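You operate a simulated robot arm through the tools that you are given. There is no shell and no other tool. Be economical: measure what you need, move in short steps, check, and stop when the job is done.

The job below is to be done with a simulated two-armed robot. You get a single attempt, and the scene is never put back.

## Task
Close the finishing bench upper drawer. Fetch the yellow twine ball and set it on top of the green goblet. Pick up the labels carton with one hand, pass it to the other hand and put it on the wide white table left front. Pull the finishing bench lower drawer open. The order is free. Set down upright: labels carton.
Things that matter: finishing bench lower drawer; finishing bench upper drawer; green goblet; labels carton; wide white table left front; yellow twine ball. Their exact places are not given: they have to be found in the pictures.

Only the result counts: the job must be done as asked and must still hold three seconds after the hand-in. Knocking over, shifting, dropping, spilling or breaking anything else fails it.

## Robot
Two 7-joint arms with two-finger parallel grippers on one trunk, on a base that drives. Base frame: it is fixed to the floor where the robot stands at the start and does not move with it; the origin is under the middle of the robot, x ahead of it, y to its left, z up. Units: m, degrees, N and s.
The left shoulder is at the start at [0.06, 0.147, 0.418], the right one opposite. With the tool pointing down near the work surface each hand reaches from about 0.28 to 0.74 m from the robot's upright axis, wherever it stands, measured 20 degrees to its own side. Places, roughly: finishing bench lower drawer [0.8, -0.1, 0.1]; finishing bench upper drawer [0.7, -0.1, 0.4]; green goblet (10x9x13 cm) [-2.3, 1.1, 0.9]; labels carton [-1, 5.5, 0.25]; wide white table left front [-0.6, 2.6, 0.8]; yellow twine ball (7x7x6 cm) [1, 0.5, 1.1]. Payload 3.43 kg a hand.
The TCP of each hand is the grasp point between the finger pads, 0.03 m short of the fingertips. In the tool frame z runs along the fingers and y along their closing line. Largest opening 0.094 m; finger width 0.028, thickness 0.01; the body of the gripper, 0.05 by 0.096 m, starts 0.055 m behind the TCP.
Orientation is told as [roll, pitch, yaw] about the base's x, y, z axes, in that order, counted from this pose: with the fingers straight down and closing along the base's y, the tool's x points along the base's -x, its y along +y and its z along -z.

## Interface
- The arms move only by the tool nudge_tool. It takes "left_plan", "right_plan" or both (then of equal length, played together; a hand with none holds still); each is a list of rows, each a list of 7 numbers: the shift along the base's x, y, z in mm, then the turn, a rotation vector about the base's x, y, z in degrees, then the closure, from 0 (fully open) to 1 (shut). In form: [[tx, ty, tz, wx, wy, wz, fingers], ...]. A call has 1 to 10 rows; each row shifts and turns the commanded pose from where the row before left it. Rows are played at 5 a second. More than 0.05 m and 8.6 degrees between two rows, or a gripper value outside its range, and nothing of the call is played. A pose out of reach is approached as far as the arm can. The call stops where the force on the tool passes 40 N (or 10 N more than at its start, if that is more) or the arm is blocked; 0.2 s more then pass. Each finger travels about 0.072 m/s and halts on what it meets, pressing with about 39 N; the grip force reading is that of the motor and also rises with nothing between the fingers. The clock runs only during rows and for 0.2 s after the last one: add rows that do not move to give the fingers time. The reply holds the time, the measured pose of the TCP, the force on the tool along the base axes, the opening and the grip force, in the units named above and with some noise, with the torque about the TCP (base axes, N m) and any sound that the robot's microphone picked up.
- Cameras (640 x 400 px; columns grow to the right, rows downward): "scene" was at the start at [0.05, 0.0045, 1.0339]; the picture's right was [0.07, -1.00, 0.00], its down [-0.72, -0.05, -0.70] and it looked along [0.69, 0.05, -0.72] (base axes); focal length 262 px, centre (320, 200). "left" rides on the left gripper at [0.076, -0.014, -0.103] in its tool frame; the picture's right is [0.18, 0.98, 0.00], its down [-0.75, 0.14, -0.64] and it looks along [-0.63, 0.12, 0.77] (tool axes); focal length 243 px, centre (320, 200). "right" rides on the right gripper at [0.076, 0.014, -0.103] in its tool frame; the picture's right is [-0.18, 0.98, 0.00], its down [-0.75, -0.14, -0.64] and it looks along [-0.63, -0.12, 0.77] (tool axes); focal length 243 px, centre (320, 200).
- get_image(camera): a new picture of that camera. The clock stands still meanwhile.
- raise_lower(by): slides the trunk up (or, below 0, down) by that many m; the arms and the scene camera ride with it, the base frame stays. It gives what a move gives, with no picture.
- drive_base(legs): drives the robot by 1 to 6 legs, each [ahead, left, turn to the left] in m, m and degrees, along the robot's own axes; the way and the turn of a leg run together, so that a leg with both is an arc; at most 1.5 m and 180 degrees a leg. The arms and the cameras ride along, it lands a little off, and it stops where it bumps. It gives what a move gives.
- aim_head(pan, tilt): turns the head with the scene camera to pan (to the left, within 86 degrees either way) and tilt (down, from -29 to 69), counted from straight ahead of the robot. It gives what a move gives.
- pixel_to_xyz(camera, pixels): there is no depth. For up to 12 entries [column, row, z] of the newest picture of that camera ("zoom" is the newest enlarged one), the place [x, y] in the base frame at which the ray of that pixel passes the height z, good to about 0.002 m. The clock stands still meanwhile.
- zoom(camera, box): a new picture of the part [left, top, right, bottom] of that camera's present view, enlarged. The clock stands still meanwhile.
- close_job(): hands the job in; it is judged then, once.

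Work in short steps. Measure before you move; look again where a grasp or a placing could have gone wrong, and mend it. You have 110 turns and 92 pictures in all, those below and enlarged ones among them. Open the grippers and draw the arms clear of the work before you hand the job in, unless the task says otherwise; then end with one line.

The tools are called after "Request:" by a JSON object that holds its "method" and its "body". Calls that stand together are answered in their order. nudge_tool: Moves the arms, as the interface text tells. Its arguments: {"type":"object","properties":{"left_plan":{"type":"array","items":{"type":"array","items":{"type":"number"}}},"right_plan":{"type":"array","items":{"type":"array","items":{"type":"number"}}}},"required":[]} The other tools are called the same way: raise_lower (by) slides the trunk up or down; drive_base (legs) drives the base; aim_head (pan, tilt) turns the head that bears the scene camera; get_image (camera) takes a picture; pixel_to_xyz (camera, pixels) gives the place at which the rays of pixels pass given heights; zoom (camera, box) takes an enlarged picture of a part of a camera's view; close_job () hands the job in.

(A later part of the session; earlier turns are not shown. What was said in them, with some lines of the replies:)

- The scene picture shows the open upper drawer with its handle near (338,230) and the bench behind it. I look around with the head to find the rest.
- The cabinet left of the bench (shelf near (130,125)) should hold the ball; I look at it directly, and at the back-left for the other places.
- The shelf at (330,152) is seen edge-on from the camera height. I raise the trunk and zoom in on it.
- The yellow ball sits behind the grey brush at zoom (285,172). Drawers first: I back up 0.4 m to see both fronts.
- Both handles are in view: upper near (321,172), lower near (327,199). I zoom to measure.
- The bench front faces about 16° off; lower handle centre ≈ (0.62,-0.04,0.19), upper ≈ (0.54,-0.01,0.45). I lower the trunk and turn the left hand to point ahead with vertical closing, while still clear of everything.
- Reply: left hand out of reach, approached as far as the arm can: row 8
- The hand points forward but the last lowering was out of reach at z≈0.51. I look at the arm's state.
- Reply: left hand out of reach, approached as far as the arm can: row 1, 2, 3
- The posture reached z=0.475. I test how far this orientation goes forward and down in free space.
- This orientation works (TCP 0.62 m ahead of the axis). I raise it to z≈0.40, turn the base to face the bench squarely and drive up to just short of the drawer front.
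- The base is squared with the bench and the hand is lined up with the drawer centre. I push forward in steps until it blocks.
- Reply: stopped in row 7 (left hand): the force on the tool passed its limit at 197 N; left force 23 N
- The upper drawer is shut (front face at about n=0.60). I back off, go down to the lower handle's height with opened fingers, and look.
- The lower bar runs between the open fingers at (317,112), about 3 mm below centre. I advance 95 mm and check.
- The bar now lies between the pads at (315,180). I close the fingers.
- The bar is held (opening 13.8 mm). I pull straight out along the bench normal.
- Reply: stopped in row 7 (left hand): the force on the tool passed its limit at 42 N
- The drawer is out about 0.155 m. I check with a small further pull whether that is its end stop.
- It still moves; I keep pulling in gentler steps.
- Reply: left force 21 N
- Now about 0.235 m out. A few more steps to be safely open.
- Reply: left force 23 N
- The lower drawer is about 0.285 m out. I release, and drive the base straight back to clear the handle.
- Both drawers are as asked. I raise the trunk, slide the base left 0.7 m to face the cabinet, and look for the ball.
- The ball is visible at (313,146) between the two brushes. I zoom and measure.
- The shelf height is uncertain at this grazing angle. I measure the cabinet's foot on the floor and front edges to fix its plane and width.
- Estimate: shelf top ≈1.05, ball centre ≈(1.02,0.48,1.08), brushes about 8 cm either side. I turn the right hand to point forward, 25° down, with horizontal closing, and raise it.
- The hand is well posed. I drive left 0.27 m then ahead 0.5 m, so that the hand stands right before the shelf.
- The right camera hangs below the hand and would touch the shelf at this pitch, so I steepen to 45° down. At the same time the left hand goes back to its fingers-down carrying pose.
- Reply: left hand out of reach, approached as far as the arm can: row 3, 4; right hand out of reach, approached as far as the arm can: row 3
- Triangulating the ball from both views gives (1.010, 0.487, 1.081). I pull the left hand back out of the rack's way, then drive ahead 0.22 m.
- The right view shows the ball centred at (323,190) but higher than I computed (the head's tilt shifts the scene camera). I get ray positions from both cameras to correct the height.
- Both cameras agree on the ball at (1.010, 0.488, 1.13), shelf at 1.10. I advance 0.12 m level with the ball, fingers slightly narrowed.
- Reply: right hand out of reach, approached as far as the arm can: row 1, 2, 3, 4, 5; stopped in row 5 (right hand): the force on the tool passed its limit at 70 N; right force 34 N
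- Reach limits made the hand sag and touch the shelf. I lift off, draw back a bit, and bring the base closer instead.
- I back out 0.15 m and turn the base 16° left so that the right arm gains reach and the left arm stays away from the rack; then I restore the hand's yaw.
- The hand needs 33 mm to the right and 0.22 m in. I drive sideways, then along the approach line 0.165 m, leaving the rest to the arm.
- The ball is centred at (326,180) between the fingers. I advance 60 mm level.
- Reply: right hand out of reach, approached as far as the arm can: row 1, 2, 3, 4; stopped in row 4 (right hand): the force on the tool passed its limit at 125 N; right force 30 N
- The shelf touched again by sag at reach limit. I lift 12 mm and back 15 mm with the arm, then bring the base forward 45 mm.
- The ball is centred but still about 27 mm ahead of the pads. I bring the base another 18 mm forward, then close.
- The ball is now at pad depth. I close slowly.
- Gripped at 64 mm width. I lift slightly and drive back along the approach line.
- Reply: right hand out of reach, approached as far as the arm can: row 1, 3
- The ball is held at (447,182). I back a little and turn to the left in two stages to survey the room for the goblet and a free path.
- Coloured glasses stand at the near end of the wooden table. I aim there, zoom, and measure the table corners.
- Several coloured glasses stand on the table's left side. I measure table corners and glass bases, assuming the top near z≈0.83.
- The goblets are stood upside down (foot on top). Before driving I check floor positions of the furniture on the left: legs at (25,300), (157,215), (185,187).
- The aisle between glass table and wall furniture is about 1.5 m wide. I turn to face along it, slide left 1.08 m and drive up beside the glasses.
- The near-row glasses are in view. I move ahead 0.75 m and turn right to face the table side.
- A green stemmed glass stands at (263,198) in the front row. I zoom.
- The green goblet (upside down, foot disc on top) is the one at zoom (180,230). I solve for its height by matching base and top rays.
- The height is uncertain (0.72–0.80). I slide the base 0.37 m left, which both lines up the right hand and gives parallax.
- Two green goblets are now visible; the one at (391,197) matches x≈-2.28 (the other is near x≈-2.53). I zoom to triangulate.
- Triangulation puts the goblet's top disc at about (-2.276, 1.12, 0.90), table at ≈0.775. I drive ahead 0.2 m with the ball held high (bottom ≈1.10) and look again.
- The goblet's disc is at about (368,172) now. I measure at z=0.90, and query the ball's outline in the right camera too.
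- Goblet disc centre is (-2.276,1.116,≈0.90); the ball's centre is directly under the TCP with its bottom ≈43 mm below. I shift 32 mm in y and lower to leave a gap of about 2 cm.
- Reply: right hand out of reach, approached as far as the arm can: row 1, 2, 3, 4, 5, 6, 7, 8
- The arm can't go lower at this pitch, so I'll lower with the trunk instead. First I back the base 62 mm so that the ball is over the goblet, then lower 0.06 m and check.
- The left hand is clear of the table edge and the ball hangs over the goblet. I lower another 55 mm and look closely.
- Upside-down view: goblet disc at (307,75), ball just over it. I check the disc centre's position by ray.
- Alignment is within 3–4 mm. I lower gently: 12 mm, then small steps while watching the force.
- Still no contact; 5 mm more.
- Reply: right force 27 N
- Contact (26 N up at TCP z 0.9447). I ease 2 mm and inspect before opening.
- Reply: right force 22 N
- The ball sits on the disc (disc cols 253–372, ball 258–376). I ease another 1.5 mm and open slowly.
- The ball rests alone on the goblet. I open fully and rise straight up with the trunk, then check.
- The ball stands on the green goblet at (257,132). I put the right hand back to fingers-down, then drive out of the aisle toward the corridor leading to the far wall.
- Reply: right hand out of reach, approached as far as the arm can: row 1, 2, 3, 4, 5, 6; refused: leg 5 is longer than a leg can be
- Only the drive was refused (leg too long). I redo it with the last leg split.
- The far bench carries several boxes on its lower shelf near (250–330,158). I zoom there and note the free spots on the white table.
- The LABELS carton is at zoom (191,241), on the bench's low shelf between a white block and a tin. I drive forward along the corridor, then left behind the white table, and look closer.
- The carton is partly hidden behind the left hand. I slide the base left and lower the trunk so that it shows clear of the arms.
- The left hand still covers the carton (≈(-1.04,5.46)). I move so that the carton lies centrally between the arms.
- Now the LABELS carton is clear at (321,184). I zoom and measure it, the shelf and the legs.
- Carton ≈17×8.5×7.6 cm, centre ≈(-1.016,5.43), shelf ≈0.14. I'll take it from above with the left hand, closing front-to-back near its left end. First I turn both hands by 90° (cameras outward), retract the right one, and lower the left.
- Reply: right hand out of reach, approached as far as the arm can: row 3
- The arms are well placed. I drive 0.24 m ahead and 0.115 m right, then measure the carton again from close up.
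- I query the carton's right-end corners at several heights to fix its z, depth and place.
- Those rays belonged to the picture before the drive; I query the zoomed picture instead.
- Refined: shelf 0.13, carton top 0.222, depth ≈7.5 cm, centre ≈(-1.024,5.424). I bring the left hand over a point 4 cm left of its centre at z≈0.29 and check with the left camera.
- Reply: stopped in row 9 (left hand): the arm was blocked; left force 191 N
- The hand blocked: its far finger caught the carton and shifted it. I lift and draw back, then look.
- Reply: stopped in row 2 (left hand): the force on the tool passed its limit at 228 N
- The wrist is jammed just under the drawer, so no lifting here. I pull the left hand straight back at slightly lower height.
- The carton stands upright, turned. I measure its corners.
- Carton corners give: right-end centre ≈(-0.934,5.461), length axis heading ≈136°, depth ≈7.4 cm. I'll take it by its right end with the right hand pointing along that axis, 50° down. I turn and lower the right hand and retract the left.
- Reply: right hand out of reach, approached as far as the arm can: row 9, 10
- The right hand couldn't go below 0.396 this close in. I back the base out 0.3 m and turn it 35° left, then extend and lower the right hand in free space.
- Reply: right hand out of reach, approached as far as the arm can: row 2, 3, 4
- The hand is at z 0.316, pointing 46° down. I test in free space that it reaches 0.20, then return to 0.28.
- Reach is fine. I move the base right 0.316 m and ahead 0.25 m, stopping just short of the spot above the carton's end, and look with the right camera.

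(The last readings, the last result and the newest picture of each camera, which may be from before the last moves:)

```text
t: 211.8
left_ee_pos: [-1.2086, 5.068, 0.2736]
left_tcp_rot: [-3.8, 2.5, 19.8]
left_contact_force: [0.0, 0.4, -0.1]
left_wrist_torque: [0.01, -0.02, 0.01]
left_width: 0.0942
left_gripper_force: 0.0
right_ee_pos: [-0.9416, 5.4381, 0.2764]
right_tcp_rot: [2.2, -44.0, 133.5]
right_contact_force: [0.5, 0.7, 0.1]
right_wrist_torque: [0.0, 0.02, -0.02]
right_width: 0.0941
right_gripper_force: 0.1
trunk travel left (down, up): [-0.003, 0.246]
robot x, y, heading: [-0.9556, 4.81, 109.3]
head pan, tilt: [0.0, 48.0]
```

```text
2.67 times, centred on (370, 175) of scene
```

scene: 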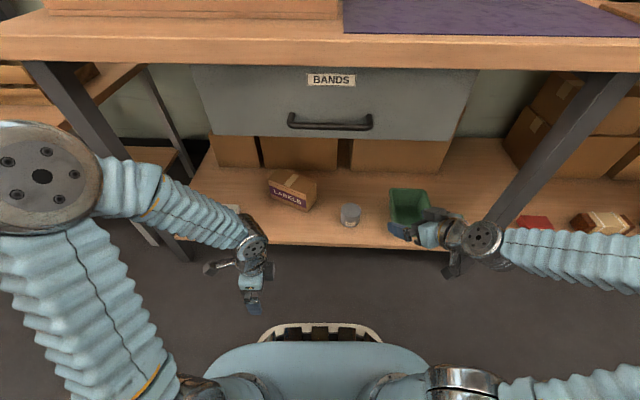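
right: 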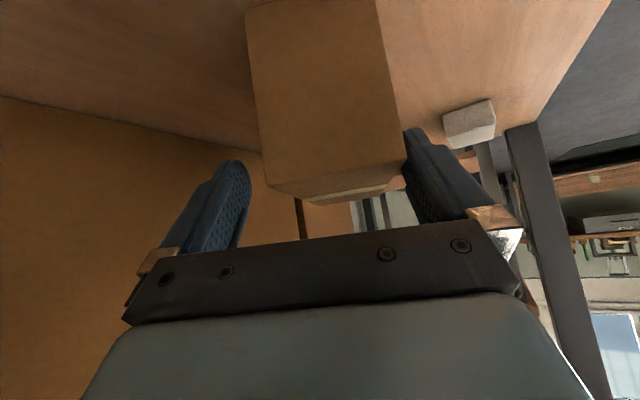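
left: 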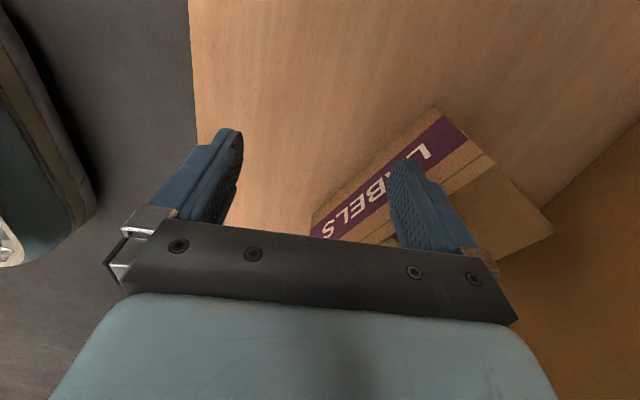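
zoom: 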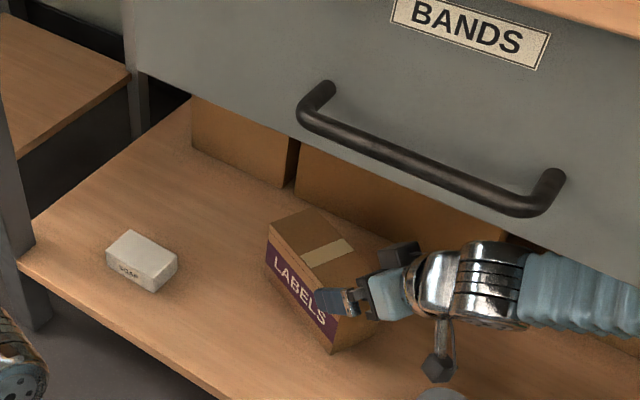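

The right view shows the carton's end between the fingers: top edge centre (335,175) at ~0.13 m depth, so its top is really ≈0.265 and it is 7 mm to the hand's left. I shift, advance 30 mm and sink to z≈0.25.

Request:
{"method": "nudge_tool", "body": {"right_plan": [[-5.5, -5, 0, 0, 0, 0, 0], [-7, 7.2, -7, 0, 0, 0, 0], [-7, 7.2, -9, 0, 0, 0, 0], [-7, 7.2, -10, 0, 0, 0, 0]]}}

Request:
{"method": "get_image", "body": {"camera": "right"}}

```text
t: 212.8
left_ee_pos: [-1.2086, 5.0683, 0.2738]
left_tcp_rot: [-3.7, 2.1, 19.8]
left_contact_force: [0.4, 0.4, 0.2]
left_wrist_torque: [-0.02, -0.01, 0.01]
left_width: 0.0936
left_gripper_force: 0.0
right_ee_pos: [-0.9693, 5.4533, 0.2517]
right_tcp_rot: [1.7, -43.9, 133.9]
right_contact_force: [0.1, -0.4, 0.2]
right_wrist_torque: [0.01, -0.02, 0.0]
right_width: 0.0939
right_gripper_force: 0.1
trunk travel left (down, up): [-0.003, 0.246]
robot x, y, heading: [-0.9539, 4.8066, 109.1]
head pan, tilt: [0.0, 48.0]
```

```text
16 pictures are left
```

right: 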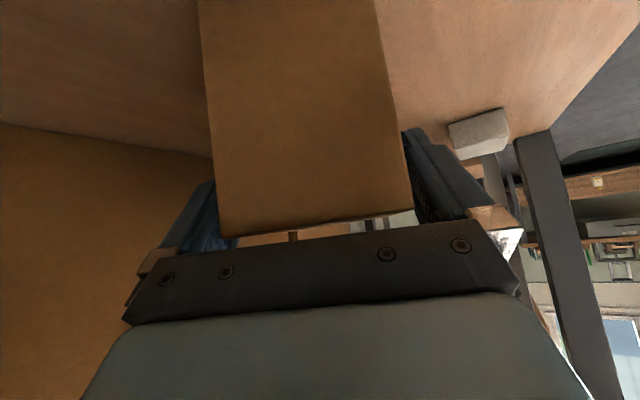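

The end face fills the space between the fingers, centred. I close and then check the grip.

Request:
{"method": "nudge_tool", "body": {"right_plan": [[0, 0, 0, 0, 0, 0, 0.15], [0, 0, 0, 0, 0, 0, 0.3], [0, 0, 0, 0, 0, 0, 0.5], [0, 0, 0, 0, 0, 0, 0.8], [0, 0, 0, 0, 0, 0, 0.8]]}}

Request:
{"method": "nudge_tool", "body": {"right_plan": [[0, 0, 6, 0, 0, 0, 0.8], [0, 0, 6, 0, 0, 0, 0.8], [0, 0, 0, 0, 0, 0, 0.8]]}}

Request:
{"method": "zoom", "body": {"camera": "scene", "box": [250, 100, 490, 250]}}

```text
t: 214.0
left_ee_pos: [-1.2087, 5.069, 0.2731]
left_tcp_rot: [-3.7, 2.1, 19.8]
left_contact_force: [-0.3, -0.3, -0.4]
left_wrist_torque: [-0.01, 0.0, 0.01]
left_width: 0.0941
left_gripper_force: 0.1
right_ee_pos: [-0.9697, 5.454, 0.2521]
right_tcp_rot: [1.9, -44.0, 133.8]
right_contact_force: [-1.1, -0.7, 1.1]
right_wrist_torque: [-0.04, 0.1, 0.08]
right_width: 0.0748
right_gripper_force: 38.5
trunk travel left (down, up): [-0.003, 0.246]
robot x, y, heading: [-0.9561, 4.8126, 109.0]
head pan, tilt: [0.0, 48.0]
```

```text
t: 214.8
left_ee_pos: [-1.208, 5.0685, 0.2741]
left_tcp_rot: [-3.7, 2.1, 19.9]
left_contact_force: [0.1, -1.0, 0.7]
left_wrist_torque: [-0.03, -0.03, -0.01]
left_width: 0.094
left_gripper_force: 0.0
right_ee_pos: [-0.9689, 5.4539, 0.2633]
right_tcp_rot: [1.9, -43.9, 133.8]
right_contact_force: [-0.4, -0.3, -2.8]
right_wrist_torque: [-0.07, -0.1, 0.03]
right_width: 0.0746
right_gripper_force: 39.2
trunk travel left (down, up): [-0.003, 0.246]
robot x, y, heading: [-0.9514, 4.8098, 109.1]
head pan, tilt: [0.0, 48.0]
```

```text
2.67 times, centred on (370, 175) of scene
```

zoom: 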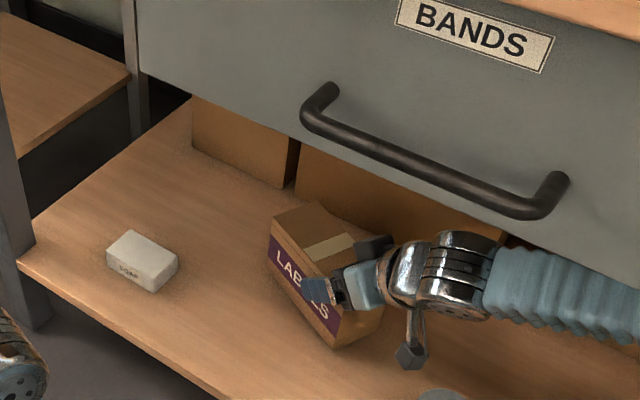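

Held (74.6 mm, ≈0.3 kg). I lift 15 mm more, carefully under the drawer, and back the base straight out.

Request:
{"method": "nudge_tool", "body": {"right_plan": [[0, 0, 8, 0, 0, 0, 0.8], [0, 0, 8, 0, 0, 0, 0.8], [0, 0, 0, 0, 0, 0, 0.8]]}}

Request:
{"method": "drive_base", "body": {"legs": [[-0.5, 0, 0]]}}

Request:
{"method": "get_image", "body": {"camera": "scene"}}

```text
t: 215.6
left_ee_pos: [-1.2084, 5.0689, 0.2746]
left_tcp_rot: [-3.7, 2.1, 19.7]
left_contact_force: [0.1, 0.1, -0.5]
left_wrist_torque: [0.03, 0.01, -0.02]
left_width: 0.0937
left_gripper_force: 0.1
right_ee_pos: [-0.9693, 5.4542, 0.2806]
right_tcp_rot: [1.9, -44.0, 133.8]
right_contact_force: [0.6, 0.3, -3.6]
right_wrist_torque: [-0.06, -0.07, 0.0]
right_width: 0.0744
right_gripper_force: 38.4
trunk travel left (down, up): [-0.003, 0.246]
robot x, y, heading: [-0.9537, 4.8138, 108.9]
head pan, tilt: [0.0, 48.0]
```

```text
t: 218.5
left_ee_pos: [-1.0486, 4.6067, 0.2736]
left_tcp_rot: [-3.8, 2.1, 20.2]
left_contact_force: [-0.1, -0.4, 0.1]
left_wrist_torque: [0.03, 0.04, -0.03]
left_width: 0.094
left_gripper_force: 0.0
right_ee_pos: [-0.8129, 4.994, 0.2798]
right_tcp_rot: [1.8, -43.8, 134.1]
right_contact_force: [-0.1, 0.0, -2.9]
right_wrist_torque: [-0.02, -0.12, 0.01]
right_width: 0.0741
right_gripper_force: 38.3
trunk travel left (down, up): [-0.003, 0.246]
robot x, y, heading: [-0.7925, 4.3526, 109.7]
head pan, tilt: [0.0, 48.0]
```

```text
14 pictures are left
```

scene: 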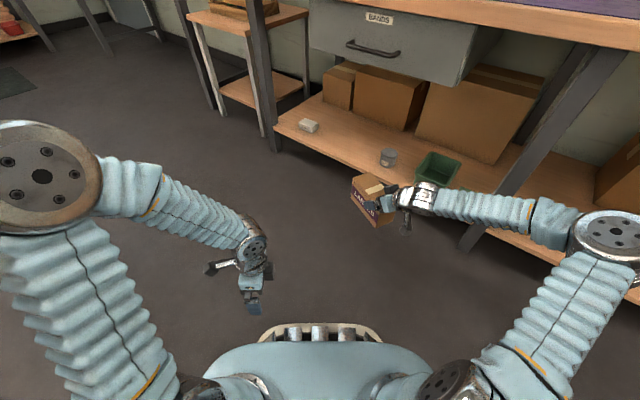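

The carton is out and everything else stands as before. For the hand-over I bring the right hand inward and up (carton turned a bit further left) and raise and yaw the left hand to match the carton's depth axis.

Request:
{"method": "nudge_tool", "body": {"left_plan": [[0, 0, 36, 0, 0, -8.35, 0], [0, 0, 36, 0, 0, -8.35, 0], [0, 0, 36, 0, 0, -8.35, 0], [0, 0, 36, 0, 0, -8.35, 0], [0, 0, 36, 0, 0, -8.35, 0], [0, 0, 36, 0, 0, -8.35, 0]], "right_plan": [[-14.3, -24.5, 20, 0, 0, 8, 0.8], [-14.3, -24.5, 20, 0, 0, 8, 0.8], [-14.3, -24.5, 20, 0, 0, 0, 0.8], [-14.3, -24.5, 20, 0, 0, 0, 0.8], [-14.3, -24.5, 20, 0, 0, 0, 0.8], [-14.3, -24.5, 20, 0, 0, 0, 0.8]]}}

Request:
{"method": "get_image", "body": {"camera": "scene"}}

```text
t: 219.9
left_ee_pos: [-1.0496, 4.606, 0.4907]
left_tcp_rot: [-3.7, 2.2, -30.1]
left_contact_force: [-0.1, 0.5, -0.4]
left_wrist_torque: [-0.02, -0.02, -0.02]
left_width: 0.0939
left_gripper_force: 0.0
right_ee_pos: [-0.8959, 4.8466, 0.3998]
right_tcp_rot: [2.0, -43.9, 150.0]
right_contact_force: [1.2, -0.2, -3.0]
right_wrist_torque: [-0.03, -0.09, -0.02]
right_width: 0.0743
right_gripper_force: 38.6
trunk travel left (down, up): [-0.003, 0.246]
robot x, y, heading: [-0.795, 4.3489, 109.3]
head pan, tilt: [0.0, 48.0]
```

```text
13 pictures are left
```

scene: 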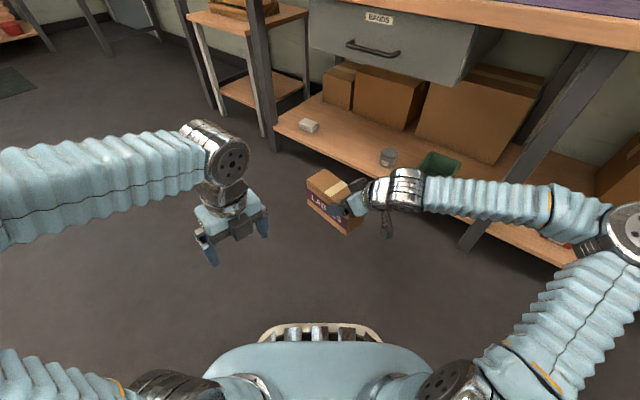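

All as planned. The left grip point is ≈(-0.978,4.894); I bring the left hand over it at z≈0.47 and straighten its small tilt.

Request:
{"method": "nudge_tool", "body": {"left_plan": [[10.2, 41, -3, 2.1, -3.75, 0, 0], [10.2, 41, -3, 0, 0, 0, 0], [10.2, 41, -3, 0, 0, 0, 0], [10.2, 41, -3, 0, 0, 0, 0], [10.2, 41, -3, 0, 0, 0, 0], [10.2, 41, -3, 0, 0, 0, 0], [10.2, 42, -3, 0, 0, 0, 0]]}}

Request:
{"method": "get_image", "body": {"camera": "left"}}

```text
t: 221.5
left_ee_pos: [-0.976, 4.8957, 0.4668]
left_tcp_rot: [0.0, 0.0, -29.8]
left_contact_force: [-0.1, -0.3, 0.4]
left_wrist_torque: [0.03, -0.02, -0.01]
left_width: 0.0937
left_gripper_force: 0.0
right_ee_pos: [-0.8964, 4.8458, 0.4003]
right_tcp_rot: [1.9, -43.9, 150.0]
right_contact_force: [-1.1, 0.4, -1.3]
right_wrist_torque: [0.01, -0.08, 0.02]
right_width: 0.0741
right_gripper_force: 38.5
trunk travel left (down, up): [-0.003, 0.246]
robot x, y, heading: [-0.7911, 4.3517, 109.6]
head pan, tilt: [0.0, 48.0]
```

```text
12 pictures are left
```

left: 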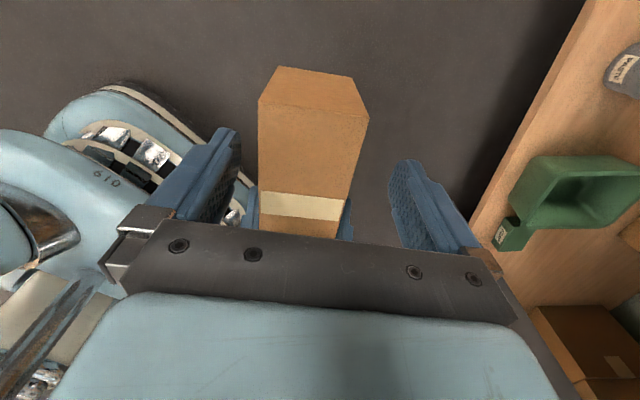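

The carton lies between the fingers, about 7 mm off towards image left. I correct by (7,-12) mm, descend 68 mm, and close the left hand.

Request:
{"method": "nudge_tool", "body": {"left_plan": [[7, -12, 0, 0, 0, 0, 0], [0, 0, -17, 0, 0, 0, 0], [0, 0, -17, 0, 0, 0, 0], [0, 0, -17, 0, 0, 0, 0], [0, 0, -17, 0, 0, 0, 0], [0, 0, 0, 0, 0, 0, 0]]}}

Request:
{"method": "get_image", "body": {"camera": "left"}}

```text
t: 222.9
left_ee_pos: [-0.969, 4.8829, 0.4007]
left_tcp_rot: [0.0, 0.0, -29.9]
left_contact_force: [-0.1, 0.1, 0.8]
left_wrist_torque: [0.01, -0.01, 0.02]
left_width: 0.0937
left_gripper_force: 0.0
right_ee_pos: [-0.8965, 4.8454, 0.3996]
right_tcp_rot: [1.9, -43.9, 150.1]
right_contact_force: [0.2, 0.3, -3.4]
right_wrist_torque: [-0.06, -0.1, 0.02]
right_width: 0.0742
right_gripper_force: 38.7
trunk travel left (down, up): [-0.003, 0.246]
robot x, y, heading: [-0.7912, 4.3513, 109.6]
head pan, tilt: [0.0, 48.0]
```

```text
11 pictures are left
```

left: 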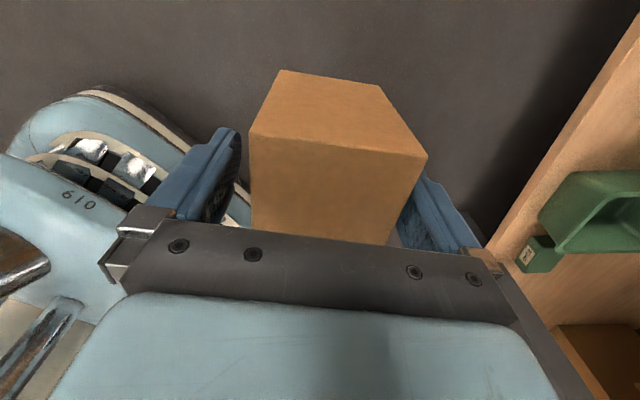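

The carton is between the left fingers. I close the left hand gently.

Request:
{"method": "nudge_tool", "body": {"left_plan": [[0, 0, 0, 0, 0, 0, 0.1], [0, 0, 0, 0, 0, 0, 0.2], [0, 0, 0, 0, 0, 0, 0.3], [0, 0, 0, 0, 0, 0, 0.5], [0, 0, 0, 0, 0, 0, 0.8], [0, 0, 0, 0, 0, 0, 0.8]]}}

```text
t: 224.3
left_ee_pos: [-0.9696, 4.8836, 0.4]
left_tcp_rot: [0.0, 0.0, -29.8]
left_contact_force: [8.1, 30.3, -1.6]
left_wrist_torque: [-0.78, 0.43, 1.24]
left_width: 0.0747
left_gripper_force: 38.7
right_ee_pos: [-0.8978, 4.8455, 0.4008]
right_tcp_rot: [2.0, -44.0, 150.3]
right_contact_force: [-8.0, -29.2, 2.3]
right_wrist_torque: [0.92, -0.22, 1.22]
right_width: 0.074
right_gripper_force: 38.4
trunk travel left (down, up): [-0.003, 0.246]
robot x, y, heading: [-0.796, 4.3545, 109.9]
head pan, tilt: [0.0, 48.0]
```

Both hands hold it with ≈30 N side stress. I let the left hand yield 3 mm, then open the right hand slowly.

Request:
{"method": "nudge_tool", "body": {"left_plan": [[0.8, 3, 0, 0, 0, 0, 0.8], [0, 0, 0, 0, 0, 0, 0.8]]}}

Request:
{"method": "nudge_tool", "body": {"right_plan": [[0, 0, 0, 0, 0, 0, 0.18], [0, 0, 0, 0, 0, 0, 0.12], [0, 0, 0, 0, 0, 0, 0.06], [0, 0, 0, 0, 0, 0, 0], [0, 0, 0, 0, 0, 0, 0]]}}

Request:
{"method": "get_image", "body": {"camera": "right"}}

```text
t: 224.9
left_ee_pos: [-0.9691, 4.8849, 0.4013]
left_tcp_rot: [-0.2, -0.1, -29.9]
left_contact_force: [9.8, 13.0, 0.3]
left_wrist_torque: [-0.16, -0.04, 0.36]
left_width: 0.075
left_gripper_force: 39.1
right_ee_pos: [-0.8967, 4.8477, 0.401]
right_tcp_rot: [1.9, -44.0, 150.0]
right_contact_force: [-10.3, -13.7, -0.9]
right_wrist_torque: [0.12, 0.1, 0.97]
right_width: 0.0743
right_gripper_force: 39.0
trunk travel left (down, up): [-0.003, 0.246]
robot x, y, heading: [-0.7928, 4.3508, 109.4]
head pan, tilt: [0.0, 48.0]
```

```text
t: 226.1
left_ee_pos: [-0.9695, 4.8863, 0.4023]
left_tcp_rot: [-0.1, 0.0, -29.9]
left_contact_force: [0.2, 0.7, -0.1]
left_wrist_torque: [0.06, 0.13, 0.0]
left_width: 0.0746
left_gripper_force: 39.3
right_ee_pos: [-0.8968, 4.8462, 0.401]
right_tcp_rot: [1.9, -43.9, 150.1]
right_contact_force: [-0.7, 0.4, -0.1]
right_wrist_torque: [0.01, -0.03, 0.0]
right_width: 0.0938
right_gripper_force: 0.1
trunk travel left (down, up): [-0.003, 0.246]
robot x, y, heading: [-0.7924, 4.3506, 109.5]
head pan, tilt: [0.0, 48.0]
```

```text
10 pictures are left
```

right: 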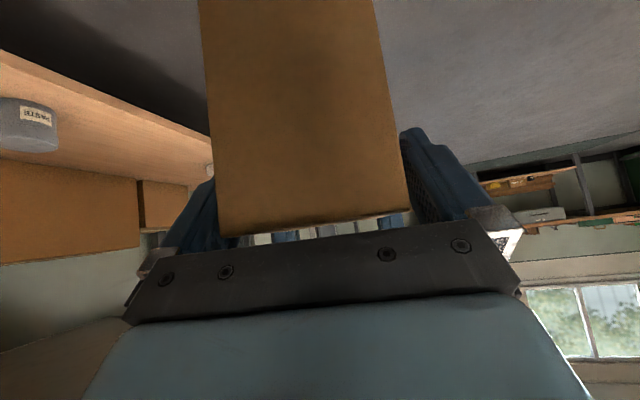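

The left hand holds the carton alone. I withdraw the right hand along its own axis, raise the trunk, and back away from the bench, then turn toward the white table.

Request:
{"method": "nudge_tool", "body": {"right_plan": [[15, -8.7, 15, 0, 0, 0, 0], [15, -8.7, 15, 0, 0, 0, 0], [20, -11, 20, 0, 0, 0, 0], [20, -11, 20, 0, 0, 0, 0], [20, -11, 20, 0, 0, 0, 0]]}}

Request:
{"method": "raise_lower", "body": {"by": 0.24}}

Request:
{"method": "drive_base", "body": {"legs": [[-0.3, 0, 0], [0, 0, 144]]}}

Request:
{"method": "nudge_tool", "body": {"left_plan": [[0, 0, 40, 0, 0, 0, 0.8], [0, 0, 40, 0, 0, 0, 0.8], [0, 0, 40, 0, 0, 0, 0.8], [0, 0, 40, 0, 0, 0, 0.8], [0, 0, 40, 0, 0, 0, 0.8], [0, 0, 40, 0, 0, 0, 0.8], [0, 0, 40, 0, 0, 0, 0.8], [0, 0, 30, 0, 0, 0, 0.8]]}}

Request:
{"method": "aim_head", "body": {"pan": -5, "tilt": 35}}

Request:
{"method": "get_image", "body": {"camera": "scene"}}

```text
t: 227.3
left_ee_pos: [-0.9693, 4.8852, 0.401]
left_tcp_rot: [0.0, 0.0, -29.8]
left_contact_force: [0.5, 0.0, -0.5]
left_wrist_torque: [0.07, 0.1, 0.02]
left_width: 0.0743
left_gripper_force: 38.4
right_ee_pos: [-0.8073, 4.7963, 0.4899]
right_tcp_rot: [1.9, -43.9, 150.1]
right_contact_force: [-0.1, 0.0, 0.1]
right_wrist_torque: [0.01, 0.0, -0.02]
right_width: 0.0941
right_gripper_force: 0.1
trunk travel left (down, up): [-0.003, 0.246]
robot x, y, heading: [-0.7936, 4.3506, 109.7]
head pan, tilt: [0.0, 48.0]
```

```text
t: 229.8
left_ee_pos: [-0.9691, 4.8855, 0.6401]
left_tcp_rot: [-0.2, 0.1, -29.9]
left_contact_force: [-0.1, -0.6, -2.1]
left_wrist_torque: [0.05, 0.11, 0.0]
left_width: 0.0743
left_gripper_force: 38.2
right_ee_pos: [-0.8066, 4.7984, 0.7283]
right_tcp_rot: [1.9, -43.9, 150.1]
right_contact_force: [-0.7, -0.3, 0.0]
right_wrist_torque: [0.0, 0.0, 0.0]
right_width: 0.0943
right_gripper_force: 0.1
trunk travel left (down, up): [-0.244, 0.007]
robot x, y, heading: [-0.7915, 4.3489, 109.5]
head pan, tilt: [0.0, 48.0]
```

```text
t: 237.8
left_ee_pos: [-0.8591, 3.5276, 0.64]
left_tcp_rot: [-0.1, 0.0, 115.1]
left_contact_force: [0.0, 0.2, -3.1]
left_wrist_torque: [-0.12, -0.02, -0.04]
left_width: 0.0739
left_gripper_force: 39.4
right_ee_pos: [-0.9377, 3.6931, 0.7292]
right_tcp_rot: [2.0, -43.9, -65.1]
right_contact_force: [0.5, -0.3, -0.2]
right_wrist_torque: [0.05, -0.03, 0.02]
right_width: 0.0942
right_gripper_force: 0.0
trunk travel left (down, up): [-0.244, 0.007]
robot x, y, heading: [-0.6919, 4.0642, -105.8]
head pan, tilt: [0.0, 48.0]
```

```text
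t: 239.6
left_ee_pos: [-0.8582, 3.5267, 0.8524]
left_tcp_rot: [0.0, -0.1, 115.0]
left_contact_force: [0.4, -0.1, -2.8]
left_wrist_torque: [-0.11, -0.03, -0.02]
left_width: 0.0739
left_gripper_force: 38.9
left hand out of reach, approached as far as the arm can: row 6, 7, 8
right_ee_pos: [-0.939, 3.6937, 0.729]
right_tcp_rot: [2.0, -43.9, -65.1]
right_contact_force: [0.6, -0.3, -0.1]
right_wrist_torque: [0.01, -0.01, -0.03]
right_width: 0.0941
right_gripper_force: 0.1
trunk travel left (down, up): [-0.244, 0.007]
robot x, y, heading: [-0.6939, 4.0664, -105.4]
head pan, tilt: [0.0, 48.0]
```

```text
t: 240.4
left_ee_pos: [-0.8583, 3.5268, 0.8511]
left_tcp_rot: [-0.1, 0.0, 115.0]
left_contact_force: [0.3, -0.5, -2.8]
left_wrist_torque: [-0.12, -0.04, 0.02]
left_width: 0.074
left_gripper_force: 39.4
right_ee_pos: [-0.94, 3.6941, 0.7292]
right_tcp_rot: [1.9, -44.0, -65.1]
right_contact_force: [0.6, -0.7, 0.0]
right_wrist_torque: [0.01, 0.0, 0.01]
right_width: 0.0937
right_gripper_force: 0.0
trunk travel left (down, up): [-0.244, 0.007]
robot x, y, heading: [-0.6931, 4.0713, -105.7]
head pan, tilt: [-5.0, 35.0]
```

```text
9 pictures are left
```

scene: 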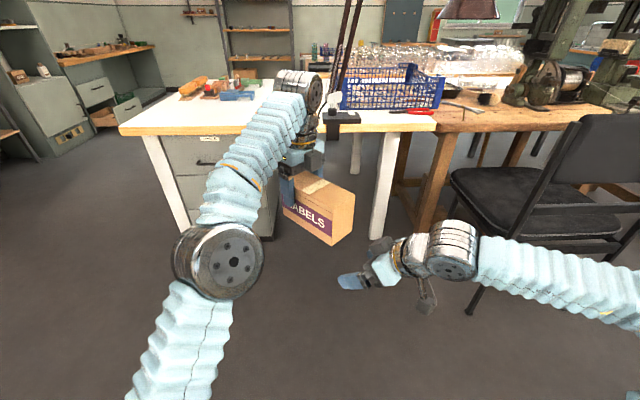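

The table's front edge runs (122,131)–(435,128) with free space at its left front. I move the left hand out to its own side and test raising it more, and measure the table.

Request:
{"method": "nudge_tool", "body": {"left_plan": [[38, -10, 0, 0, 0, 0, 0.8], [38, -10, 0, 0, 0, 0, 0.8], [38, -10, 0, 0, 0, 0, 0.8], [38, -10, 0, 0, 0, 0, 0.8], [4, 15, 20, 0, 0, 0, 0.8], [4, 15, 20, 0, 0, 0, 0.8], [4, 15, 20, 0, 0, 0, 0.8], [0, 0, 20, 0, 0, 0, 0.8]]}}

Request:
{"method": "pixel_to_xyz", "body": {"camera": "scene", "pixels": [[122, 128, 0.75], [122, 128, 0.8], [122, 128, 0.77], [435, 126, 0.77], [180, 98, 0.77], [240, 100, 0.77], [191, 231, 0.0], [200, 125, 0.77]]}}

```text
t: 242.2
left_ee_pos: [-0.6941, 3.5329, 0.9325]
left_tcp_rot: [0.0, 0.0, 114.9]
left_contact_force: [0.6, -0.1, -3.3]
left_wrist_torque: [-0.11, -0.07, -0.01]
left_width: 0.0739
left_gripper_force: 39.0
right_ee_pos: [-0.9386, 3.6937, 0.729]
right_tcp_rot: [1.9, -43.9, -65.0]
right_contact_force: [-0.4, 0.0, 0.0]
right_wrist_torque: [0.0, -0.02, 0.01]
right_width: 0.0939
right_gripper_force: 0.0
trunk travel left (down, up): [-0.244, 0.007]
robot x, y, heading: [-0.6942, 4.0706, -105.8]
head pan, tilt: [-5.0, 35.0]
```

```text
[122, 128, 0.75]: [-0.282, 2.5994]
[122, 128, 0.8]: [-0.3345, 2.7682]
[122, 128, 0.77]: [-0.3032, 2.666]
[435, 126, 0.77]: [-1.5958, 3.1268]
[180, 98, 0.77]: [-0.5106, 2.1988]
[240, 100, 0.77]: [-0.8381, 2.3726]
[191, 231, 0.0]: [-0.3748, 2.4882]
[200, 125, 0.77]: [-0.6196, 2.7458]
```

Left hand reaches 0.9325; table top ≈0.775, left-front corner ≈(-0.306,2.68). I raise the right hand clear of table height, then drive so the carton comes over (-0.6,2.62).

Request:
{"method": "nudge_tool", "body": {"right_plan": [[0, 0, 40, 0, 0, 0, 0], [0, 0, 40, 0, 0, 0, 0], [0, 0, 40, 0, 0, 0, 0], [0, 0, 40, 0, 0, 0, 0], [0, 0, 40, 0, 0, 0, 0], [0, 0, 40, 0, 0, 0, 0]]}}

Request:
{"method": "drive_base", "body": {"legs": [[0, 0.365, 0], [0.75, 0, 0]]}}

Request:
{"method": "get_image", "body": {"camera": "scene"}}

```text
t: 243.6
left_ee_pos: [-0.6941, 3.5316, 0.9322]
left_tcp_rot: [0.1, 0.0, 115.0]
left_contact_force: [-0.5, -0.6, -3.1]
left_wrist_torque: [-0.08, -0.05, 0.0]
left_width: 0.0743
left_gripper_force: 39.1
right_ee_pos: [-0.9387, 3.6971, 0.9685]
right_tcp_rot: [1.9, -43.8, -65.0]
right_contact_force: [-0.5, 0.4, -0.8]
right_wrist_torque: [0.01, -0.01, 0.01]
right_width: 0.0941
right_gripper_force: 0.1
trunk travel left (down, up): [-0.244, 0.007]
robot x, y, heading: [-0.6937, 4.0699, -105.7]
head pan, tilt: [-5.0, 35.0]
```

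```text
t: 249.6
left_ee_pos: [-0.5675, 2.7028, 0.931]
left_tcp_rot: [0.0, 0.1, 114.0]
left_contact_force: [0.9, 0.0, -3.1]
left_wrist_torque: [-0.11, -0.06, -0.03]
left_width: 0.0742
left_gripper_force: 39.2
right_ee_pos: [-0.8085, 2.8711, 0.9687]
right_tcp_rot: [1.9, -43.9, -66.1]
right_contact_force: [-0.5, -1.0, 0.3]
right_wrist_torque: [-0.01, 0.02, -0.01]
right_width: 0.0942
right_gripper_force: 0.1
trunk travel left (down, up): [-0.244, 0.007]
robot x, y, heading: [-0.5561, 3.236, -106.6]
head pan, tilt: [-5.0, 35.0]
```

```text
8 pictures are left
```

scene: 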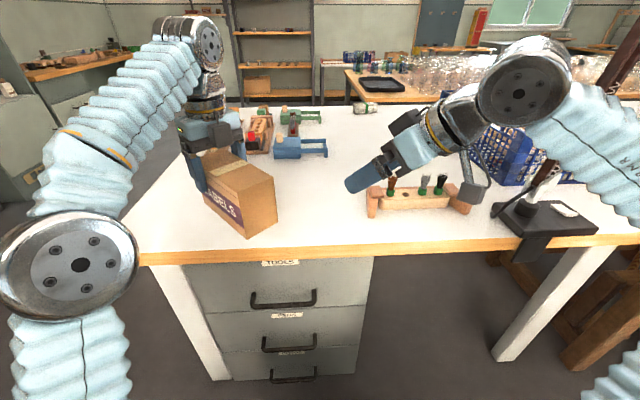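

The carton hovers over the left-front area. I check how far the toys behind it are before moving 0.1 m inward.

Request:
{"method": "pixel_to_xyz", "body": {"camera": "scene", "pixels": [[258, 153, 0.775], [300, 158, 0.775], [190, 150, 0.775], [140, 262, 0.775], [370, 215, 0.775], [250, 238, 0.855], [205, 198, 0.855], [277, 213, 0.855]]}}

```text
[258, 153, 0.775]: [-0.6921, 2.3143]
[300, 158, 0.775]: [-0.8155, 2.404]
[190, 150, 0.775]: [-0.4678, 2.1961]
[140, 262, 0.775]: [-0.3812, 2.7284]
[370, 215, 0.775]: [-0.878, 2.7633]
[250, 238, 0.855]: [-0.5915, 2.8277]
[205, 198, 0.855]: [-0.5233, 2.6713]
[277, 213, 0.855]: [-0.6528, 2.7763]
```

The toys are ≥0.2 m clear. I move 0.114 m inward and lower 60 mm.

Request:
{"method": "nudge_tool", "body": {"left_plan": [[-3, -28.5, 0, 0, 0, 0, 0.8], [-3, -28.5, 0, 0, 0, 0, 0.8], [-3, -28.5, 0, 0, 0, 0, 0.8], [-3, -28.5, 0, 0, 0, 0, 0.8], [0, 0, -15, 0, 0, 0, 0.8], [0, 0, -15, 0, 0, 0, 0.8], [0, 0, -15, 0, 0, 0, 0.8], [0, 0, -15, 0, 0, 0, 0.8], [0, 0, 0, 0, 0, 0, 0.8]]}}

Request:
{"method": "get_image", "body": {"camera": "scene"}}

```text
t: 251.6
left_ee_pos: [-0.5665, 2.6761, 0.8629]
left_tcp_rot: [0.0, 0.0, 114.0]
left_contact_force: [-0.5, -0.2, -2.6]
left_wrist_torque: [-0.11, -0.03, 0.0]
left_width: 0.0738
left_gripper_force: 38.8
left hand out of reach, approached as far as the arm can: row 1, 2, 3, 4
right_ee_pos: [-0.8087, 2.8711, 0.9692]
right_tcp_rot: [1.9, -44.0, -66.0]
right_contact_force: [-0.2, 0.7, -0.1]
right_wrist_torque: [0.0, -0.01, 0.02]
right_width: 0.0942
right_gripper_force: 0.1
trunk travel left (down, up): [-0.244, 0.007]
robot x, y, heading: [-0.5564, 3.2415, -106.4]
head pan, tilt: [-5.0, 35.0]
```

```text
7 pictures are left
```

scene: 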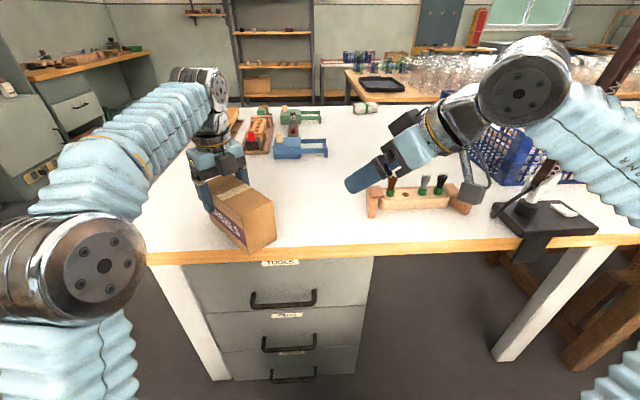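

Only 27 mm of the inward move was reachable, so the near end would overhang. I raise both hands a bit and bring the base 0.1 m forward.

Request:
{"method": "nudge_tool", "body": {"left_plan": [[0, 0, 8, 0, 0, 0, 0.8], [0, 0, 8, 0, 0, 0, 0.8], [0, 0, 8, 0, 0, 0, 0.8]], "right_plan": [[0, 0, 40, 0, 0, 0, 0], [0, 0, 40, 0, 0, 0, 0], [0, 0, 30, 0, 0, 0, 0]]}}

Request:
{"method": "drive_base", "body": {"legs": [[0.1, 0.0, 0]]}}

```text
t: 252.4
left_ee_pos: [-0.5662, 2.6743, 0.8868]
left_tcp_rot: [-0.1, -0.1, 114.1]
left_contact_force: [-0.2, -0.5, -2.6]
left_wrist_torque: [-0.07, -0.07, -0.03]
left_width: 0.0739
left_gripper_force: 38.8
right_ee_pos: [-0.8054, 2.8872, 1.0655]
right_tcp_rot: [2.0, -44.0, -66.1]
right_contact_force: [0.0, -0.1, 0.2]
right_wrist_torque: [0.01, 0.03, 0.06]
right_width: 0.0939
right_gripper_force: 0.0
right hand out of reach, approached as far as the arm can: row 3
trunk travel left (down, up): [-0.244, 0.007]
robot x, y, heading: [-0.5521, 3.2352, -106.3]
head pan, tilt: [-5.0, 35.0]
```

```text
t: 253.6
left_ee_pos: [-0.5947, 2.5766, 0.8871]
left_tcp_rot: [0.0, 0.0, 114.1]
left_contact_force: [0.5, -0.8, -2.0]
left_wrist_torque: [-0.14, -0.02, -0.01]
left_width: 0.074
left_gripper_force: 38.6
right_ee_pos: [-0.8329, 2.7896, 1.0654]
right_tcp_rot: [1.9, -43.9, -65.9]
right_contact_force: [-0.5, -0.9, 0.0]
right_wrist_torque: [-0.01, 0.02, 0.0]
right_width: 0.094
right_gripper_force: 0.0
trunk travel left (down, up): [-0.244, 0.007]
robot x, y, heading: [-0.5868, 3.1373, -106.6]
head pan, tilt: [-5.0, 35.0]
```

The carton's centre is now ≈(-0.613,2.618). I lower in small steps towards the table.

Request:
{"method": "nudge_tool", "body": {"left_plan": [[0, 0, -8, 0, 0, 0, 0.8], [0, 0, -8, 0, 0, 0, 0.8], [0, 0, -6, 0, 0, 0, 0.8], [0, 0, -4, 0, 0, 0, 0.8], [0, 0, -2, 0, 0, 0, 0.8], [0, 0, 0, 0, 0, 0, 0.8]]}}

Request:
{"method": "zoom", "body": {"camera": "scene", "box": [140, 130, 340, 255]}}

```text
t: 255.0
left_ee_pos: [-0.5946, 2.5773, 0.8615]
left_tcp_rot: [0.2, 0.0, 114.2]
left_contact_force: [-0.2, -6.2, 16.4]
left_wrist_torque: [1.07, 0.47, 0.32]
left_width: 0.074
left_gripper_force: 38.5
right_ee_pos: [-0.8334, 2.79, 1.0664]
right_tcp_rot: [1.9, -43.9, -65.9]
right_contact_force: [0.4, 0.0, 0.7]
right_wrist_torque: [0.0, -0.01, 0.01]
right_width: 0.0943
right_gripper_force: 0.0
trunk travel left (down, up): [-0.244, 0.007]
robot x, y, heading: [-0.5866, 3.1415, -106.7]
head pan, tilt: [-5.0, 35.0]
```

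```text
3.20 times, centred on (240, 192) of scene
```

zoom: 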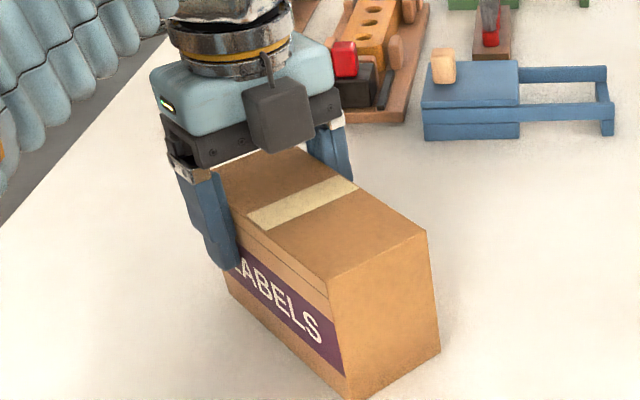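

Contact at 16 N (near end first). I go 2 mm further so it seats, and open the hand slowly.

Request:
{"method": "nudge_tool", "body": {"left_plan": [[0, 0, -2, 0, 0, 0, 0.8], [0, 0, 0, 0, 0, 0, 0.24], [0, 0, 0, 0, 0, 0, 0.2], [0, 0, 0, 0, 0, 0, 0.15], [0, 0, 0, 0, 0, 0, 0.08], [0, 0, 0, 0, 0, 0, 0.0], [0, 0, 0, 0, 0, 0, 0.0]]}}

Request:
{"method": "get_image", "body": {"camera": "left"}}

```text
t: 256.6
left_ee_pos: [-0.5949, 2.5779, 0.858]
left_tcp_rot: [0.1, 0.0, 114.1]
left_contact_force: [0.4, -0.4, 0.8]
left_wrist_torque: [-0.03, 0.0, 0.0]
left_width: 0.0939
left_gripper_force: 0.1
right_ee_pos: [-0.8334, 2.7887, 1.0662]
right_tcp_rot: [1.9, -44.0, -66.0]
right_contact_force: [0.9, -0.9, 0.4]
right_wrist_torque: [0.01, 0.03, 0.01]
right_width: 0.094
right_gripper_force: 0.0
trunk travel left (down, up): [-0.244, 0.007]
robot x, y, heading: [-0.5859, 3.1451, -106.5]
head pan, tilt: [-5.0, 35.0]
```

```text
5 pictures are left
```

left: 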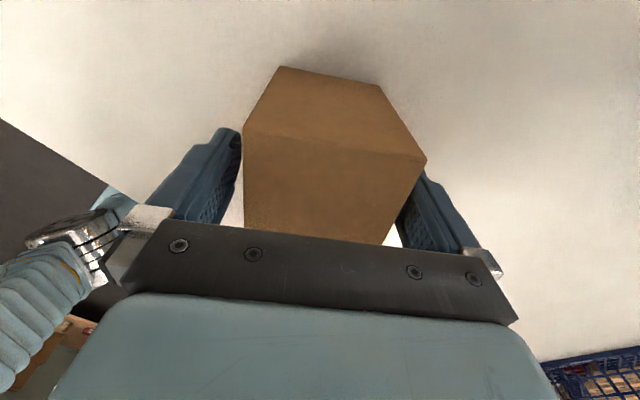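

Released. I raise the left hand straight up 70 mm, then back the base off and check.

Request:
{"method": "nudge_tool", "body": {"left_plan": [[0, 0, 6, 0, 0, 0, 0], [0, 0, 8, 0, 0, 0, 0], [0, 0, 10, 0, 0, 0, 0], [0, 0, 12, 0, 0, 0, 0], [0, 0, 12, 0, 0, 0, 0], [0, 0, 12, 0, 0, 0, 0]]}}

Request:
{"method": "get_image", "body": {"camera": "scene"}}

```text
t: 258.0
left_ee_pos: [-0.5929, 2.5787, 0.9175]
left_tcp_rot: [-0.1, 0.0, 114.2]
left_contact_force: [-0.2, -0.6, 0.0]
left_wrist_torque: [-0.01, 0.0, 0.0]
left_width: 0.0939
left_gripper_force: 0.0
right_ee_pos: [-0.8331, 2.7888, 1.0651]
right_tcp_rot: [2.0, -44.0, -65.9]
right_contact_force: [0.8, 0.4, 0.7]
right_wrist_torque: [0.02, -0.02, -0.01]
right_width: 0.0941
right_gripper_force: 0.1
trunk travel left (down, up): [-0.244, 0.007]
robot x, y, heading: [-0.5876, 3.1386, -106.5]
head pan, tilt: [-5.0, 35.0]
```

```text
4 pictures are left
```

scene: 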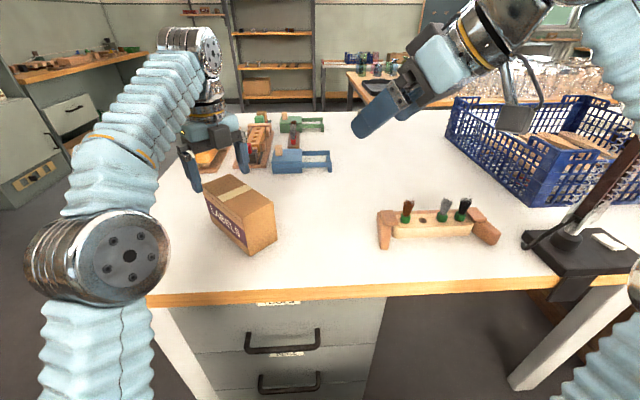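

The carton stands upright at the left front of the white table. I lift the left hand a little further and back the base off 0.35 m.

Request:
{"method": "nudge_tool", "body": {"left_plan": [[0, 0, 8, 0, 0, 0, 0], [0, 0, 8, 0, 0, 0, 0]]}}

Request:
{"method": "drive_base", "body": {"legs": [[-0.4, 0, 0]]}}

Request:
{"method": "aim_head", "body": {"pan": 0, "tilt": 20}}

Request:
{"method": "get_image", "body": {"camera": "scene"}}

```text
t: 258.6
left_ee_pos: [-0.594, 2.5786, 0.919]
left_tcp_rot: [0.0, 0.1, 114.1]
left_contact_force: [0.6, 0.3, -0.1]
left_wrist_torque: [0.02, 0.03, 0.04]
left_width: 0.0938
left_gripper_force: 0.1
left hand out of reach, approached as far as the arm can: row 1, 2
right_ee_pos: [-0.8328, 2.7912, 1.0659]
right_tcp_rot: [1.9, -43.9, -66.1]
right_contact_force: [0.3, 0.3, 0.2]
right_wrist_torque: [-0.02, -0.02, -0.02]
right_width: 0.0938
right_gripper_force: 0.1
trunk travel left (down, up): [-0.244, 0.007]
robot x, y, heading: [-0.5859, 3.1399, -106.6]
head pan, tilt: [-5.0, 35.0]
```

```text
t: 261.0
left_ee_pos: [-0.4822, 2.9573, 0.9181]
left_tcp_rot: [0.1, 0.1, 113.9]
left_contact_force: [0.5, 0.8, -0.8]
left_wrist_torque: [-0.01, 0.02, -0.06]
left_width: 0.0938
left_gripper_force: 0.0
right_ee_pos: [-0.7208, 3.1692, 1.0656]
right_tcp_rot: [1.9, -44.0, -66.2]
right_contact_force: [0.2, 0.4, -0.7]
right_wrist_torque: [-0.02, -0.02, -0.01]
right_width: 0.094
right_gripper_force: 0.0
trunk travel left (down, up): [-0.244, 0.007]
robot x, y, heading: [-0.4764, 3.5188, -106.6]
head pan, tilt: [-5.0, 35.0]
```

```text
t: 261.8
left_ee_pos: [-0.4833, 2.956, 0.917]
left_tcp_rot: [-0.1, 0.0, 113.9]
left_contact_force: [0.0, -0.3, 0.6]
left_wrist_torque: [0.01, -0.01, 0.0]
left_width: 0.0939
left_gripper_force: 0.1
right_ee_pos: [-0.7209, 3.1699, 1.0649]
right_tcp_rot: [1.9, -44.1, -66.2]
right_contact_force: [0.4, 0.8, -0.3]
right_wrist_torque: [0.0, -0.04, -0.02]
right_width: 0.0941
right_gripper_force: 0.0
trunk travel left (down, up): [-0.244, 0.007]
robot x, y, heading: [-0.4741, 3.5242, -106.6]
head pan, tilt: [0.0, 20.0]
```

```text
3 pictures are left
```

scene: 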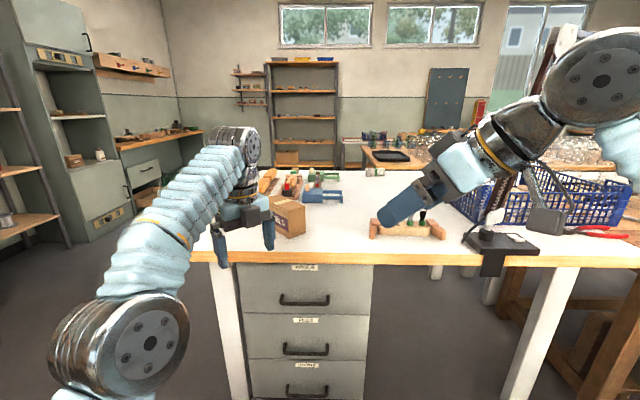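

The carton stands at (288,215); the bench drawers at the left look right. One last zoom on the drawers and the goblet row.

Request:
{"method": "zoom", "body": {"camera": "scene", "box": [340, 110, 468, 190]}}

Request:
{"method": "zoom", "body": {"camera": "scene", "box": [100, 120, 228, 220]}}

```text
5.00 times, centred on (404, 150) of scene
```

zoom: 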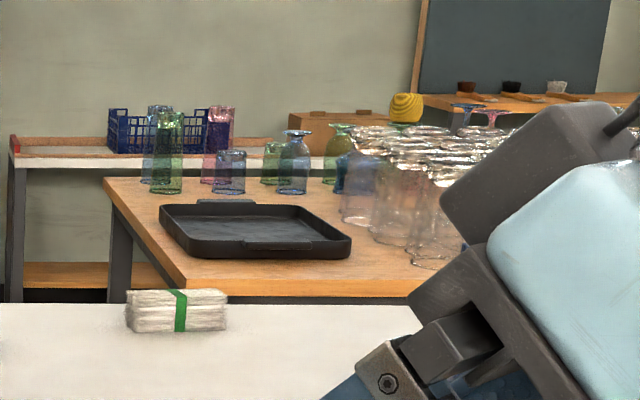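

```text
4.00 times, centred on (164, 170) of scene
```

zoom: 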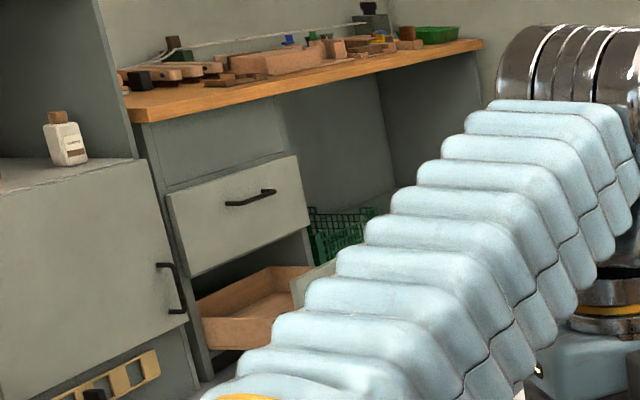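

The ball still sits on the goblet (zoom (406,108)), the upper drawer is shut, the lower one open, and the carton is upright on the table. Both hands are open and clear, so I hand in.

Request:
{"method": "close_job", "body": {}}

```text
The job is handed in.
```

All four parts of the job were done and in place when I handed it in; no verdict has come back yet. The upper drawer is shut and the lower drawer is open about 0.28 m. The yellow ball is on the green goblet, which stands upside down, so it rests on the foot. The labels carton went from the right hand to the left and stands upright on the left front of the white table. On my first try at the carton the left hand pushed it round and jammed under the bench's "BANDS" drawer, but I saw nothing else shifted or knocked over.
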